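You operate a simulated robot arm through the tools that you are given. There is no shell and no other tool. Be economical: measure what you need, move in short steps, check, and stop when the job is done.

Carry out the task below with a simulated robot arm. There is one attempt and no reset: what you move stays moved.

TASK
Stack the pouch marked "tops" from the side table on top of the pouch that says "towel".
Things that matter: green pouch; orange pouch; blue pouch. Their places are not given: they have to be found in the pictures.

It is judged by the outcome, as a careful person would: the job done as asked, and still so three seconds after it is handed in. It fails if anything else is knocked over, pushed out of place, dropped, spilled or broken.

THE ROBOT
A 7-joint arm with a two-finger parallel gripper, fixed in place. Base frame: the origin is at the foot of the arm, x ahead of it, y to its left, z up; the work surface is at about z = 0. Lengths are in cm, angles in degrees, forces in N, time in s.
With the tool pointing down near the work surface it reaches from about 24 to 62 cm from the base axis. Its first joint turns from -66.0 to 66.0 degrees. Payload 2.6 kg.
Tool frame: the origin (TCP) lies between the finger pads and is the grasp point; the fingertips stand 3 cm ahead of it; z points along the fingers, y is the line along which they close. The gripper opens to 9.4 cm. The fingers are 2.8 cm wide and 1 cm thick; the gripper's body (5 by 9.6 cm) begins 5.5 cm behind the TCP.
Orientation is told as [roll, pitch, yaw] about the base's x, y, z axes, in that order, counted from this pose: with the fingers straight down and closing along the base's y, the tool's x points along the base's -x, its y along +y and its z along -z.

THE INTERFACE
- The arm moves only by the tool nudge_tool. Its argument "deltas" is a list that holds one entry, the list of rows, each a list of 7 numbers: the shift along the tool's x, y, z in mm, then the turn, a rotation vector about the tool's x, y, z in degrees, then the finger opening in mm, from 0 to 94. In form: [[[tx, ty, tz, ax, ay, az, fingers], ...]]. A call has 1 to 12 rows; each row shifts and turns the commanded pose from where the row before left it, along the tool's axes as they then stand. A row lasts 0.2 s, in which the tool goes at most 5 cm and 8.6 degrees; a call with a longer step from one row to the next is refused whole, and so is a gripper value outside its range. A pose out of reach is approached as far as the arm can. The call stops where the force on the tool passes 40 N (or 10 N more than at its start, if that is more) or the arm is blocked; 0.2 s more then pass. The fingers move at their own pace (about 7.2 cm/s each) and stop on an object; they squeeze with about 34 N. The grip force told is the motor's: it shows also when the fingers shut on nothing. Time passes only in rows, and 0.2 s behind the last, so rows that do not move let the fingers close. It gives the time, the measured TCP pose, the force on the tool (base axes), the opening and the grip force at its end, in the units of the frame above (readings bear some noise), and new pictures: "show" is both (left out), scene, wrist or none.
- Cameras (640 x 400 px; columns grow to the right, rows downward): "scene" is fixed at [1.63, 41.63, 57.49]; the picture's right is [-0.91, -0.40, 0.00], its down [-0.19, 0.43, -0.88] and it looks along [0.36, -0.81, -0.47] (base axes); focal length 355 px, centre (320, 200). "wrist" rides on the gripper at [-3.7, 0, -5.8] in the tool frame; the picture's right is [0.00, -1.00, 0.00], its down [0.97, 0.00, -0.24] and it looks along [0.24, 0.00, 0.97] (tool axes); focal length 218 px, centre (320, 200).
- probe_pixels(camera, pixels): for up to 12 pixels [column, row] of the newest picture of that camera ("zoom" is the newest enlarged one), the place [x, y, z] in the base frame of the surface seen there, good to about 0.2 cm. No time passes.
- zoom(camera, box): a new picture of the part [left, top, right, bottom] of that camera's present view, enlarged. No time passes.
- close_job(): hands the job in; it is judged then, once.

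Work in short steps. Measure before you move; look again where a grasp or a placing could have gone wrong, and mend it. You have 60 turns and 120 pictures in all, the two below and enlarged ones among them. Open the gripper and draw the arm clear of the work before you hand the job in, unless the task says otherwise; then end with one line.

The tools are called after "Call:" as name(argument=value, ...) on one line, values as JSON. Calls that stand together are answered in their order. nudge_tool: Moves the arm, as the interface text tells. Its arguments: {"type":"object","properties":{"deltas":{"type":"array"},"show":{"type":"string","enum":["both","scene","wrist","none"]}},"required":["deltas"]} The other tools are called the same way: probe_pixels (camera, pixels) gives the place of the surface under pixels of a picture; zoom (camera, box) takes an enlarged picture of a part of a camera's view; close_job () hands the job in.

At the start:

```text
time: 0.0
ee_pos: [42.62, -0.32, 34.79]
ee_rot: [0.0, 0.0, -0.1]
ft_force: [0.4, 0.7, -0.3]
finger_gap: 9.41
gripper_force: 0.0
```

scene: 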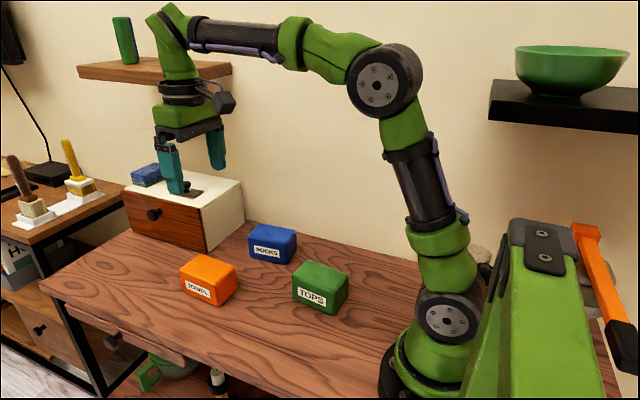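
wrist: 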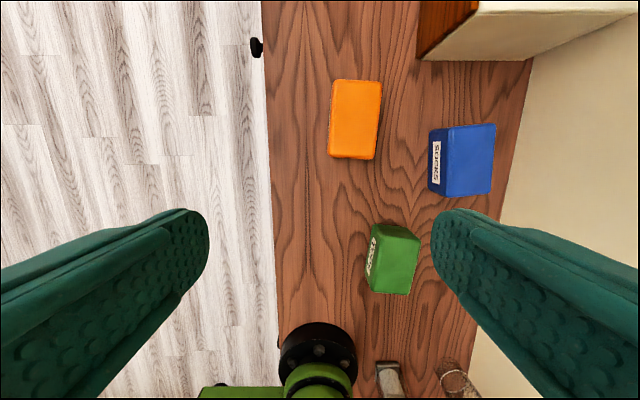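

The green pouch near (320,287) seems to read "TOPS", the orange near (208,278) "TOWEL". I check the labels and measure both.

Call:
zoom(camera="scene", box=[160, 210, 370, 330])

Call:
probe_pixels(camera="wrist", pixels=[[374, 226], [418, 240], [410, 292], [369, 277], [395, 260], [335, 82], [381, 84], [375, 158], [329, 156], [355, 120], [463, 160], [350, 230]])

Call:
probe_pixels(camera="scene", pixels=[[313, 263], [347, 270], [328, 290], [294, 279], [320, 275], [205, 255], [237, 268], [215, 282], [182, 266], [209, 268], [312, 297], [198, 288]])

```text
3.05 times, centred on (265, 270) of scene
```

zoom: 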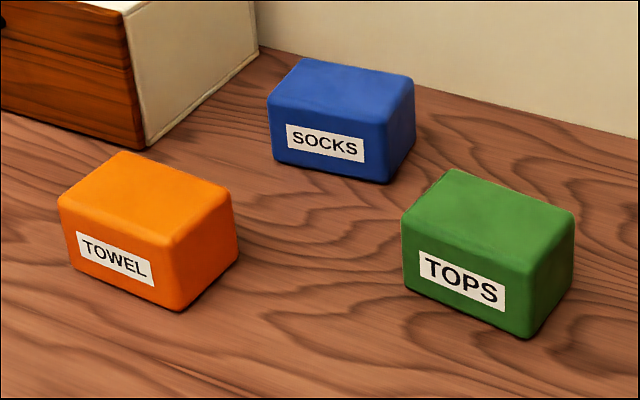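

```text
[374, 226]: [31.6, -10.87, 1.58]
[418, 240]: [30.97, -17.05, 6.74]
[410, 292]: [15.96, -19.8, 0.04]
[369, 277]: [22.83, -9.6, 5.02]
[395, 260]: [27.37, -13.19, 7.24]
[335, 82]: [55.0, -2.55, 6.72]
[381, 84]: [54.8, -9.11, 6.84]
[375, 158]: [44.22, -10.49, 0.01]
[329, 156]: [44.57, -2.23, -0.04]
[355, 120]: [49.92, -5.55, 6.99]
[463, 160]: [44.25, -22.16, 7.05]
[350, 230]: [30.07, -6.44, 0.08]
```

```text
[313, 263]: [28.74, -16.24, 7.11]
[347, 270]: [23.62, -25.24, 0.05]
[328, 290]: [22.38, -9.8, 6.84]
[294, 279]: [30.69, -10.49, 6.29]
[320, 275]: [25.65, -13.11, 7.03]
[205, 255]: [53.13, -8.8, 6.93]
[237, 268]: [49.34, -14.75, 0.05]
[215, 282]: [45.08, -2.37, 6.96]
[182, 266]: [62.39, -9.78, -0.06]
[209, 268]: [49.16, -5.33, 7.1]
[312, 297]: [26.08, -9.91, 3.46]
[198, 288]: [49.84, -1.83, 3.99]
```

Labels confirmed. Both pouches are about 9 x 7 x 7 cm; I enlarge the wrist view for edges and yaw.

Call:
zoom(camera="wrist", box=[320, 205, 448, 305])

```text
4.00 times, centred on (384, 255) of wrist
```

zoom: 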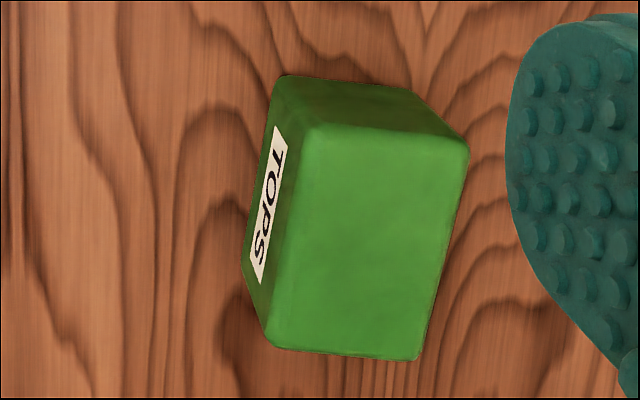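

Call:
probe_pixels(camera="zoom", pixels=[[318, 132], [458, 148], [415, 350], [278, 338], [298, 240], [435, 250], [385, 142], [345, 346], [250, 265], [282, 100], [365, 240]])

Call:
zoom(camera="wrist", box=[292, 70, 420, 170])

```text
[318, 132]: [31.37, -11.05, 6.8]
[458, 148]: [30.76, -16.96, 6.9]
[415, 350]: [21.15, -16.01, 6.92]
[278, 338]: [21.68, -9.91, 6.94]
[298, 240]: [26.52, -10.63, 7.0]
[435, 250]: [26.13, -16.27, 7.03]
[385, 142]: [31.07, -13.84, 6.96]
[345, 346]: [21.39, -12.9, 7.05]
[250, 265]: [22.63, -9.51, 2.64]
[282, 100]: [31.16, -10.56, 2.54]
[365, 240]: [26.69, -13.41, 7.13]
```

```text
4.00 times, centred on (356, 120) of wrist
```

zoom: 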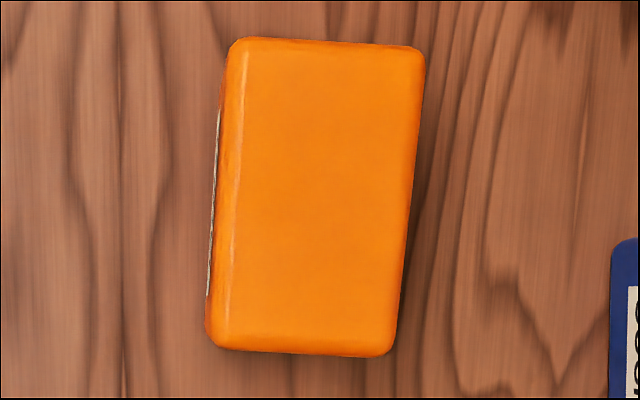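

Call:
probe_pixels(camera="zoom", pixels=[[245, 45], [418, 55], [388, 348], [225, 342], [232, 200], [402, 200], [330, 46], [305, 345], [315, 200], [210, 230], [600, 395]])

```text
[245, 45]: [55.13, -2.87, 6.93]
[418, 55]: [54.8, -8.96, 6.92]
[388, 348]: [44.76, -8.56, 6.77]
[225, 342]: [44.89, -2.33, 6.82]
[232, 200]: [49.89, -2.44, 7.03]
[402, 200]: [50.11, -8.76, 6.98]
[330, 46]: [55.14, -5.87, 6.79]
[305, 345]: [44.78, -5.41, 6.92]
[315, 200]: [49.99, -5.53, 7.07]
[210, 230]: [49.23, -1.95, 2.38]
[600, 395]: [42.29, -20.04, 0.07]
```

Green: centre (26.2,-13.5), yaw about -6.5°, top z≈7. Orange: centre (49.95,-5.65), yaw about -2.5°, top 7. I move above the green and turn the gripper.

Call:
nudge_tool(deltas=[[[27.3, -21.9, 23.3, 0, 0, 0, 94], [27.3, -21.9, 23.3, 0, 0, 0, 94], [27.3, -21.9, 23.3, 0, 0, 0, 94], [27.3, -21.9, 23.3, 0, 0, 0, 94], [27.3, -21.9, 23.3, 0, 0, 0, 94], [27.3, -22.0, 23.3, 0, 0, 0, 94], [0, 0, 0, 0, 0, 6.4, 94], [0, 0, 0, 0, 0, 0, 94]]])

```text
time: 1.8
ee_pos: [26.47, -13.55, 20.77]
ee_rot: [0.0, 0.0, -6.4]
ft_force: [0.4, -0.1, -0.1]
finger_gap: 9.39
gripper_force: 0.0
```

scene: 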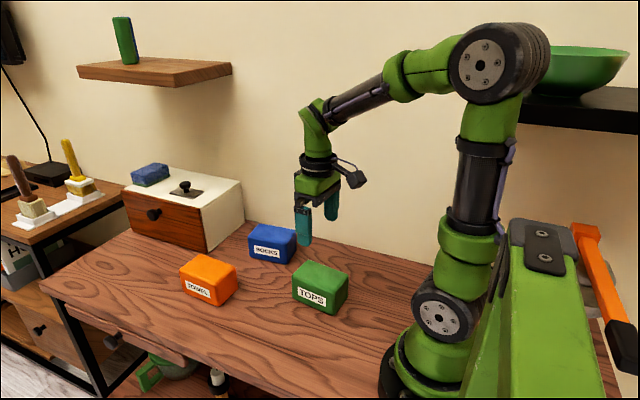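
wrist: 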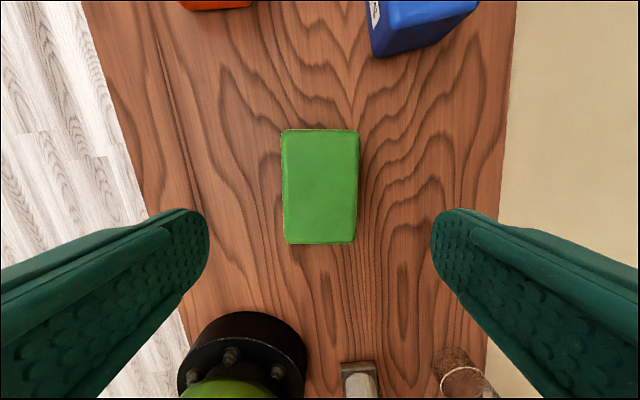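

The pouch is centred between the fingers and square to them (column 320). I descend to z≈4.2 and check.

Call:
nudge_tool(deltas=[[[2, 0, 33, 0, 0, 0, 94], [0, 0, 33, 0, 0, 0, 94], [0, 0, 33, 0, 0, 0, 94], [0, 0, 33, 0, 0, 0, 94], [0, 0, 33, 0, 0, 0, 94], [0, 0, 0, 0, 0, 0, 94]]])

```text
time: 3.2
ee_pos: [26.08, -13.57, 4.18]
ee_rot: [0.0, 0.0, -6.4]
ft_force: [-0.4, 0.4, 1.2]
finger_gap: 9.4
gripper_force: 0.1
```

scene: 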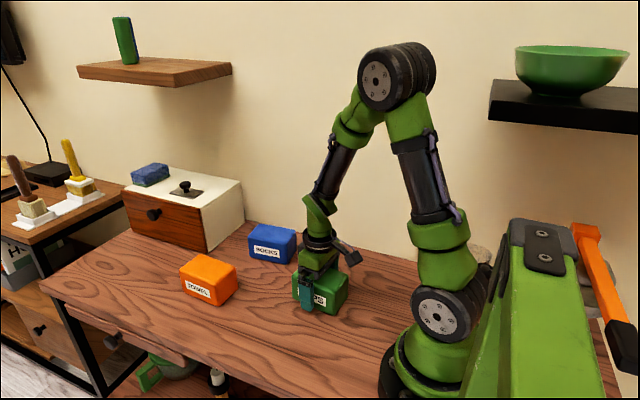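
wrist: 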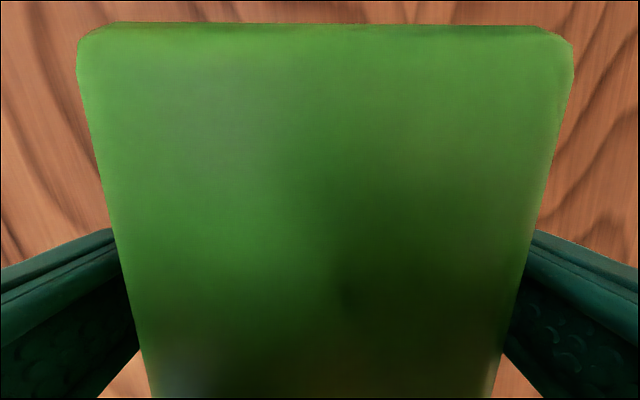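

Fingers straddle the pouch. I close and wait.

Call:
nudge_tool(deltas=[[[0, 0, 0, 0, 0, 0, 40], [0, 0, 0, 0, 0, 0, 40], [0, 0, 0, 0, 0, 0, 40], [0, 0, 0, 0, 0, 0, 40]]], show="none")

```text
time: 4.2
ee_pos: [26.01, -13.44, 4.09]
ee_rot: [0.0, 0.1, -6.3]
ft_force: [0.2, 0.0, 0.6]
finger_gap: 7.64
gripper_force: 34.0
```

Gripped at 7.64 cm with 34 N. I lift 14 cm.

Call:
nudge_tool(deltas=[[[0, 0, -15, 0, 0, 0, 40], [0, 0, -25, 0, 0, 0, 40], [0, 0, -33, 0, 0, 0, 40], [0, 0, -33, 0, 0, 0, 40], [0, 0, -33, 0, 0, 0, 40], [0, 0, 0, 0, 0, 0, 40]]])

```text
time: 5.6
ee_pos: [26.14, -13.48, 18.29]
ee_rot: [0.0, 0.0, -6.5]
ft_force: [-0.8, 0.2, -1.7]
finger_gap: 7.63
gripper_force: 33.9
```

scene: 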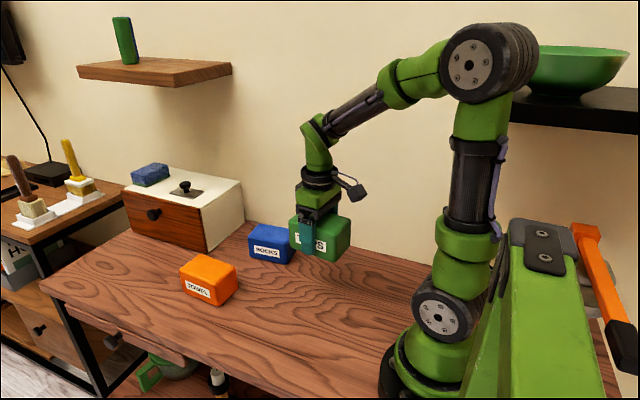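
wrist: 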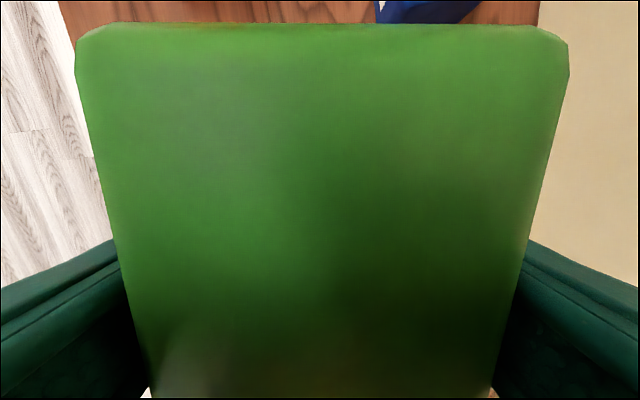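

Held well, bottom at z≈14. I turn to the orange pouch's yaw and carry over it.

Call:
nudge_tool(deltas=[[[0, 0, 0, 0, 0, -3.8, 40], [-20, 7.7, 0, 0, 0, 0, 40], [-38.6, 14.8, 0, 0, 0, 0, 40], [-38.6, 14.8, 0, 0, 0, 0, 40], [-38.6, 14.8, 0, 0, 0, 0, 40], [-38.6, 14.8, 0, 0, 0, 0, 40], [-38.6, 14.8, 0, 0, 0, 0, 40], [-20, 7.7, 0, 0, 0, 0, 40], [0, 0, 0, 0, 0, 0, 40], [0, 0, 0, 0, 0, 0, 40]]])

```text
time: 7.8
ee_pos: [49.75, -5.63, 18.12]
ee_rot: [0.0, -0.1, -2.6]
ft_force: [0.1, -0.3, -2.3]
finger_gap: 7.59
gripper_force: 34.0
```

scene: 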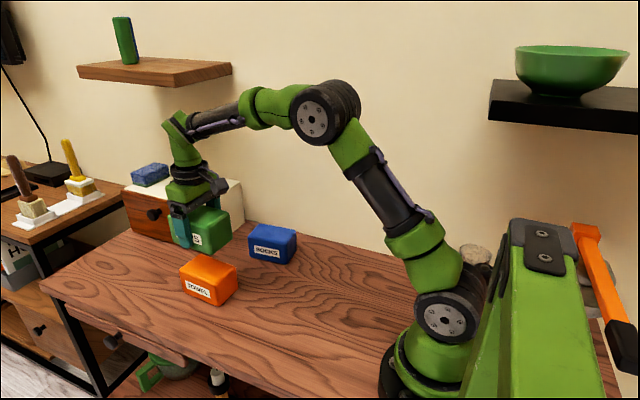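
wrist: 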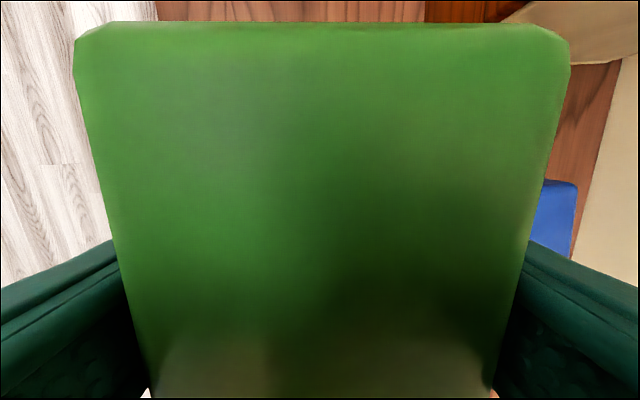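

Positioned. I lower to z≈11.8, just short of contact.

Call:
nudge_tool(deltas=[[[0, 0, 20, 0, 0, 0, 40], [0, 0, 20, 0, 0, 0, 40], [0, 0, 15, 0, 0, 0, 40], [0, 0, 8, 0, 0, 0, 40], [0, 0, 0, 0, 0, 0, 40]]], show="scene")

Call:
zoom(camera="scene", box=[130, 190, 290, 310])

```text
time: 9.0
ee_pos: [49.66, -5.73, 11.93]
ee_rot: [0.0, 0.0, -2.6]
ft_force: [-0.2, 0.3, -3.0]
finger_gap: 7.64
gripper_force: 34.3
```

scene: 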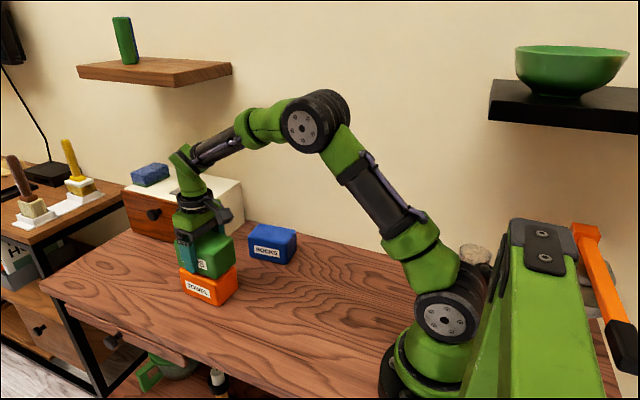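

```text
3.33 times, centred on (210, 250) of scene
```

zoom: 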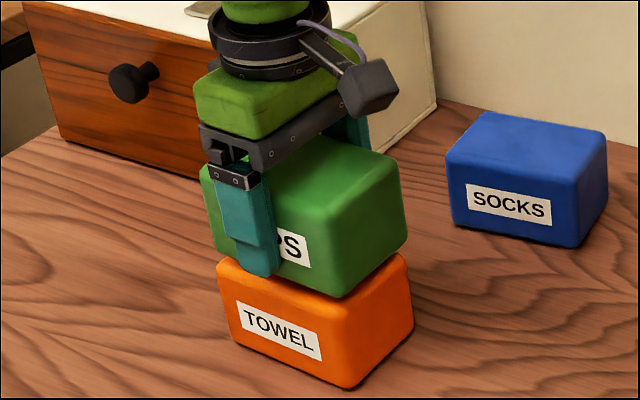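

Aligned, small gap left. I ease down in small steps watching the force.

Call:
nudge_tool(deltas=[[[-2, 0, 2, 0, 0, 0, 40], [0, 0, 2, 0, 0, 0, 40], [0, 0, 2, 0, 0, 0, 40], [0, 0, 0, 0, 0, 0, 40]]], show="none")

```text
time: 10.0
ee_pos: [49.99, -5.64, 11.33]
ee_rot: [0.0, 0.1, -2.6]
ft_force: [-0.7, -0.2, -2.2]
finger_gap: 7.63
gripper_force: 34.2
```

Call:
nudge_tool(deltas=[[[0, 0, 1, 0, 0, 0, 40], [0, 0, 1, 0, 0, 0, 40], [0, 0, 0, 0, 0, 0, 40]]], show="scene")

Call:
zoom(camera="scene", box=[160, 220, 260, 310])

```text
time: 10.8
ee_pos: [50.05, -5.57, 11.17]
ee_rot: [0.0, -0.2, -2.7]
ft_force: [-4.7, 0.0, 15.9]
finger_gap: 7.61
gripper_force: 34.0
```

scene: 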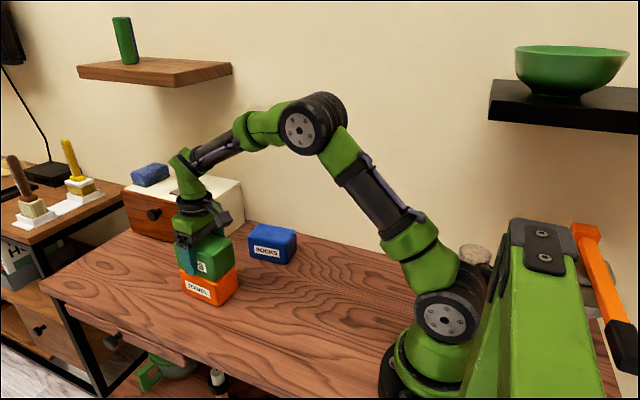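

```text
4.44 times, centred on (210, 265) of scene
```

zoom: 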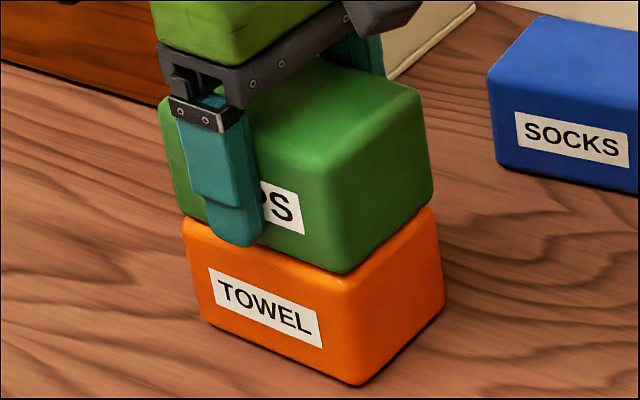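

Contact made (16 N upward). I back off 1 mm to relax the load, open the fingers fully and wait, not yet moving away.

Call:
nudge_tool(deltas=[[[0, 0, -1, 0, 0, 0, 40], [0, 0, 0, 0, 0, 0, 84], [0, 0, 0, 0, 0, 0, 94], [0, 0, 0, 0, 0, 0, 94], [0, 0, 0, 0, 0, 0, 94]]])

```text
time: 12.0
ee_pos: [50.04, -5.71, 11.08]
ee_rot: [-0.1, 0.0, -2.6]
ft_force: [-0.5, 0.4, 0.6]
finger_gap: 9.4
gripper_force: 0.0
```

scene: 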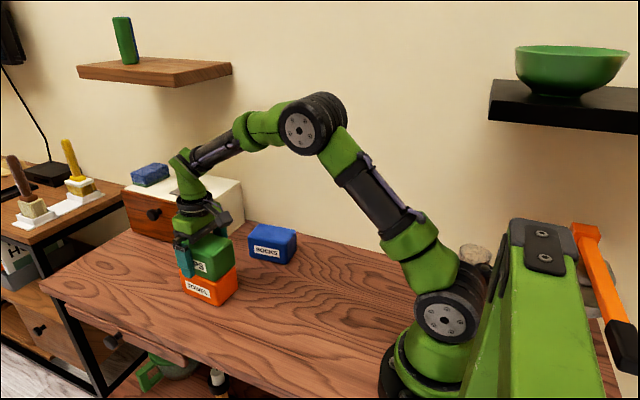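
wrist: 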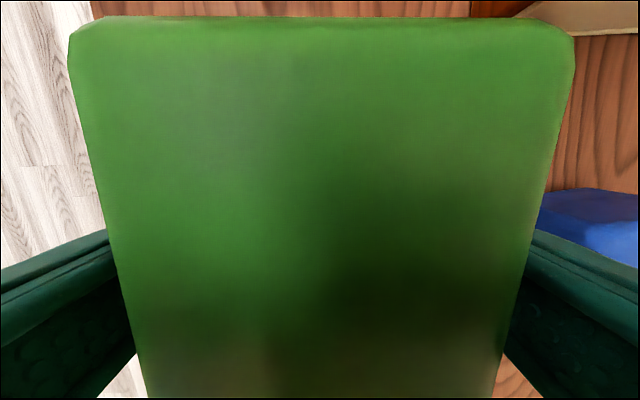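

Released with clearance on both sides. I rise straight up about 17 cm.

Call:
nudge_tool(deltas=[[[0, 0, -15, 0, 0, 0, 94], [0, 0, -25, 0, 0, 0, 94], [0, 0, -35, 0, 0, 0, 94], [0, 0, -35, 0, 0, 0, 94], [10, 0, -35, 0, 0, 0, 94], [30, 0, -30, 0, 0, 0, 94], [0, 0, 0, 0, 0, 0, 94], [0, 0, 0, 0, 0, 0, 94]]])

Call:
zoom(camera="scene", box=[130, 190, 290, 310])

```text
time: 13.8
ee_pos: [45.93, -5.47, 28.75]
ee_rot: [0.0, 0.0, -2.5]
ft_force: [-0.4, 0.4, -0.1]
finger_gap: 9.38
gripper_force: 0.1
```

scene: 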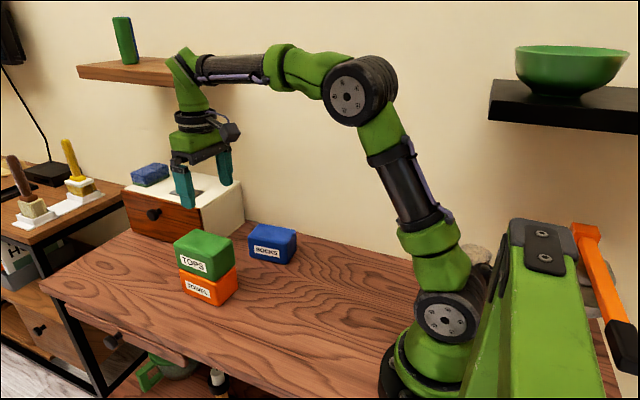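
wrist: 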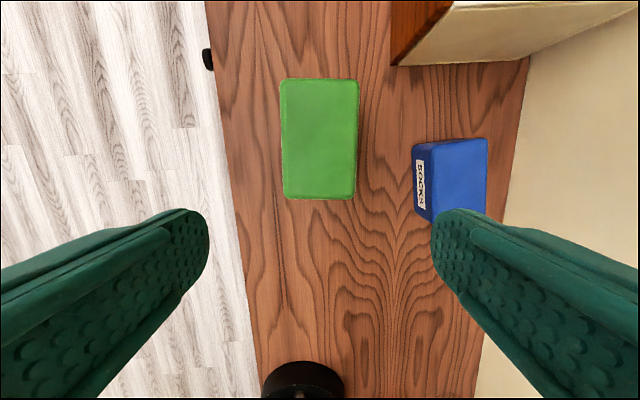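

```text
3.33 times, centred on (210, 250) of scene
```

zoom: 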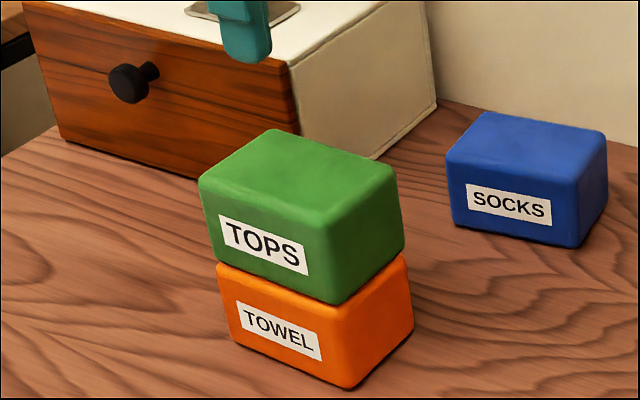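

The stack stands square, the blue pouch hasn't moved, and the arm is clear, so I hand the job in.

Call:
close_job()

```text
The job is handed in.
```

The green "tops" pouch is stacked squarely on the orange "towel" pouch, the gripper is open and clear, and nothing else was moved.
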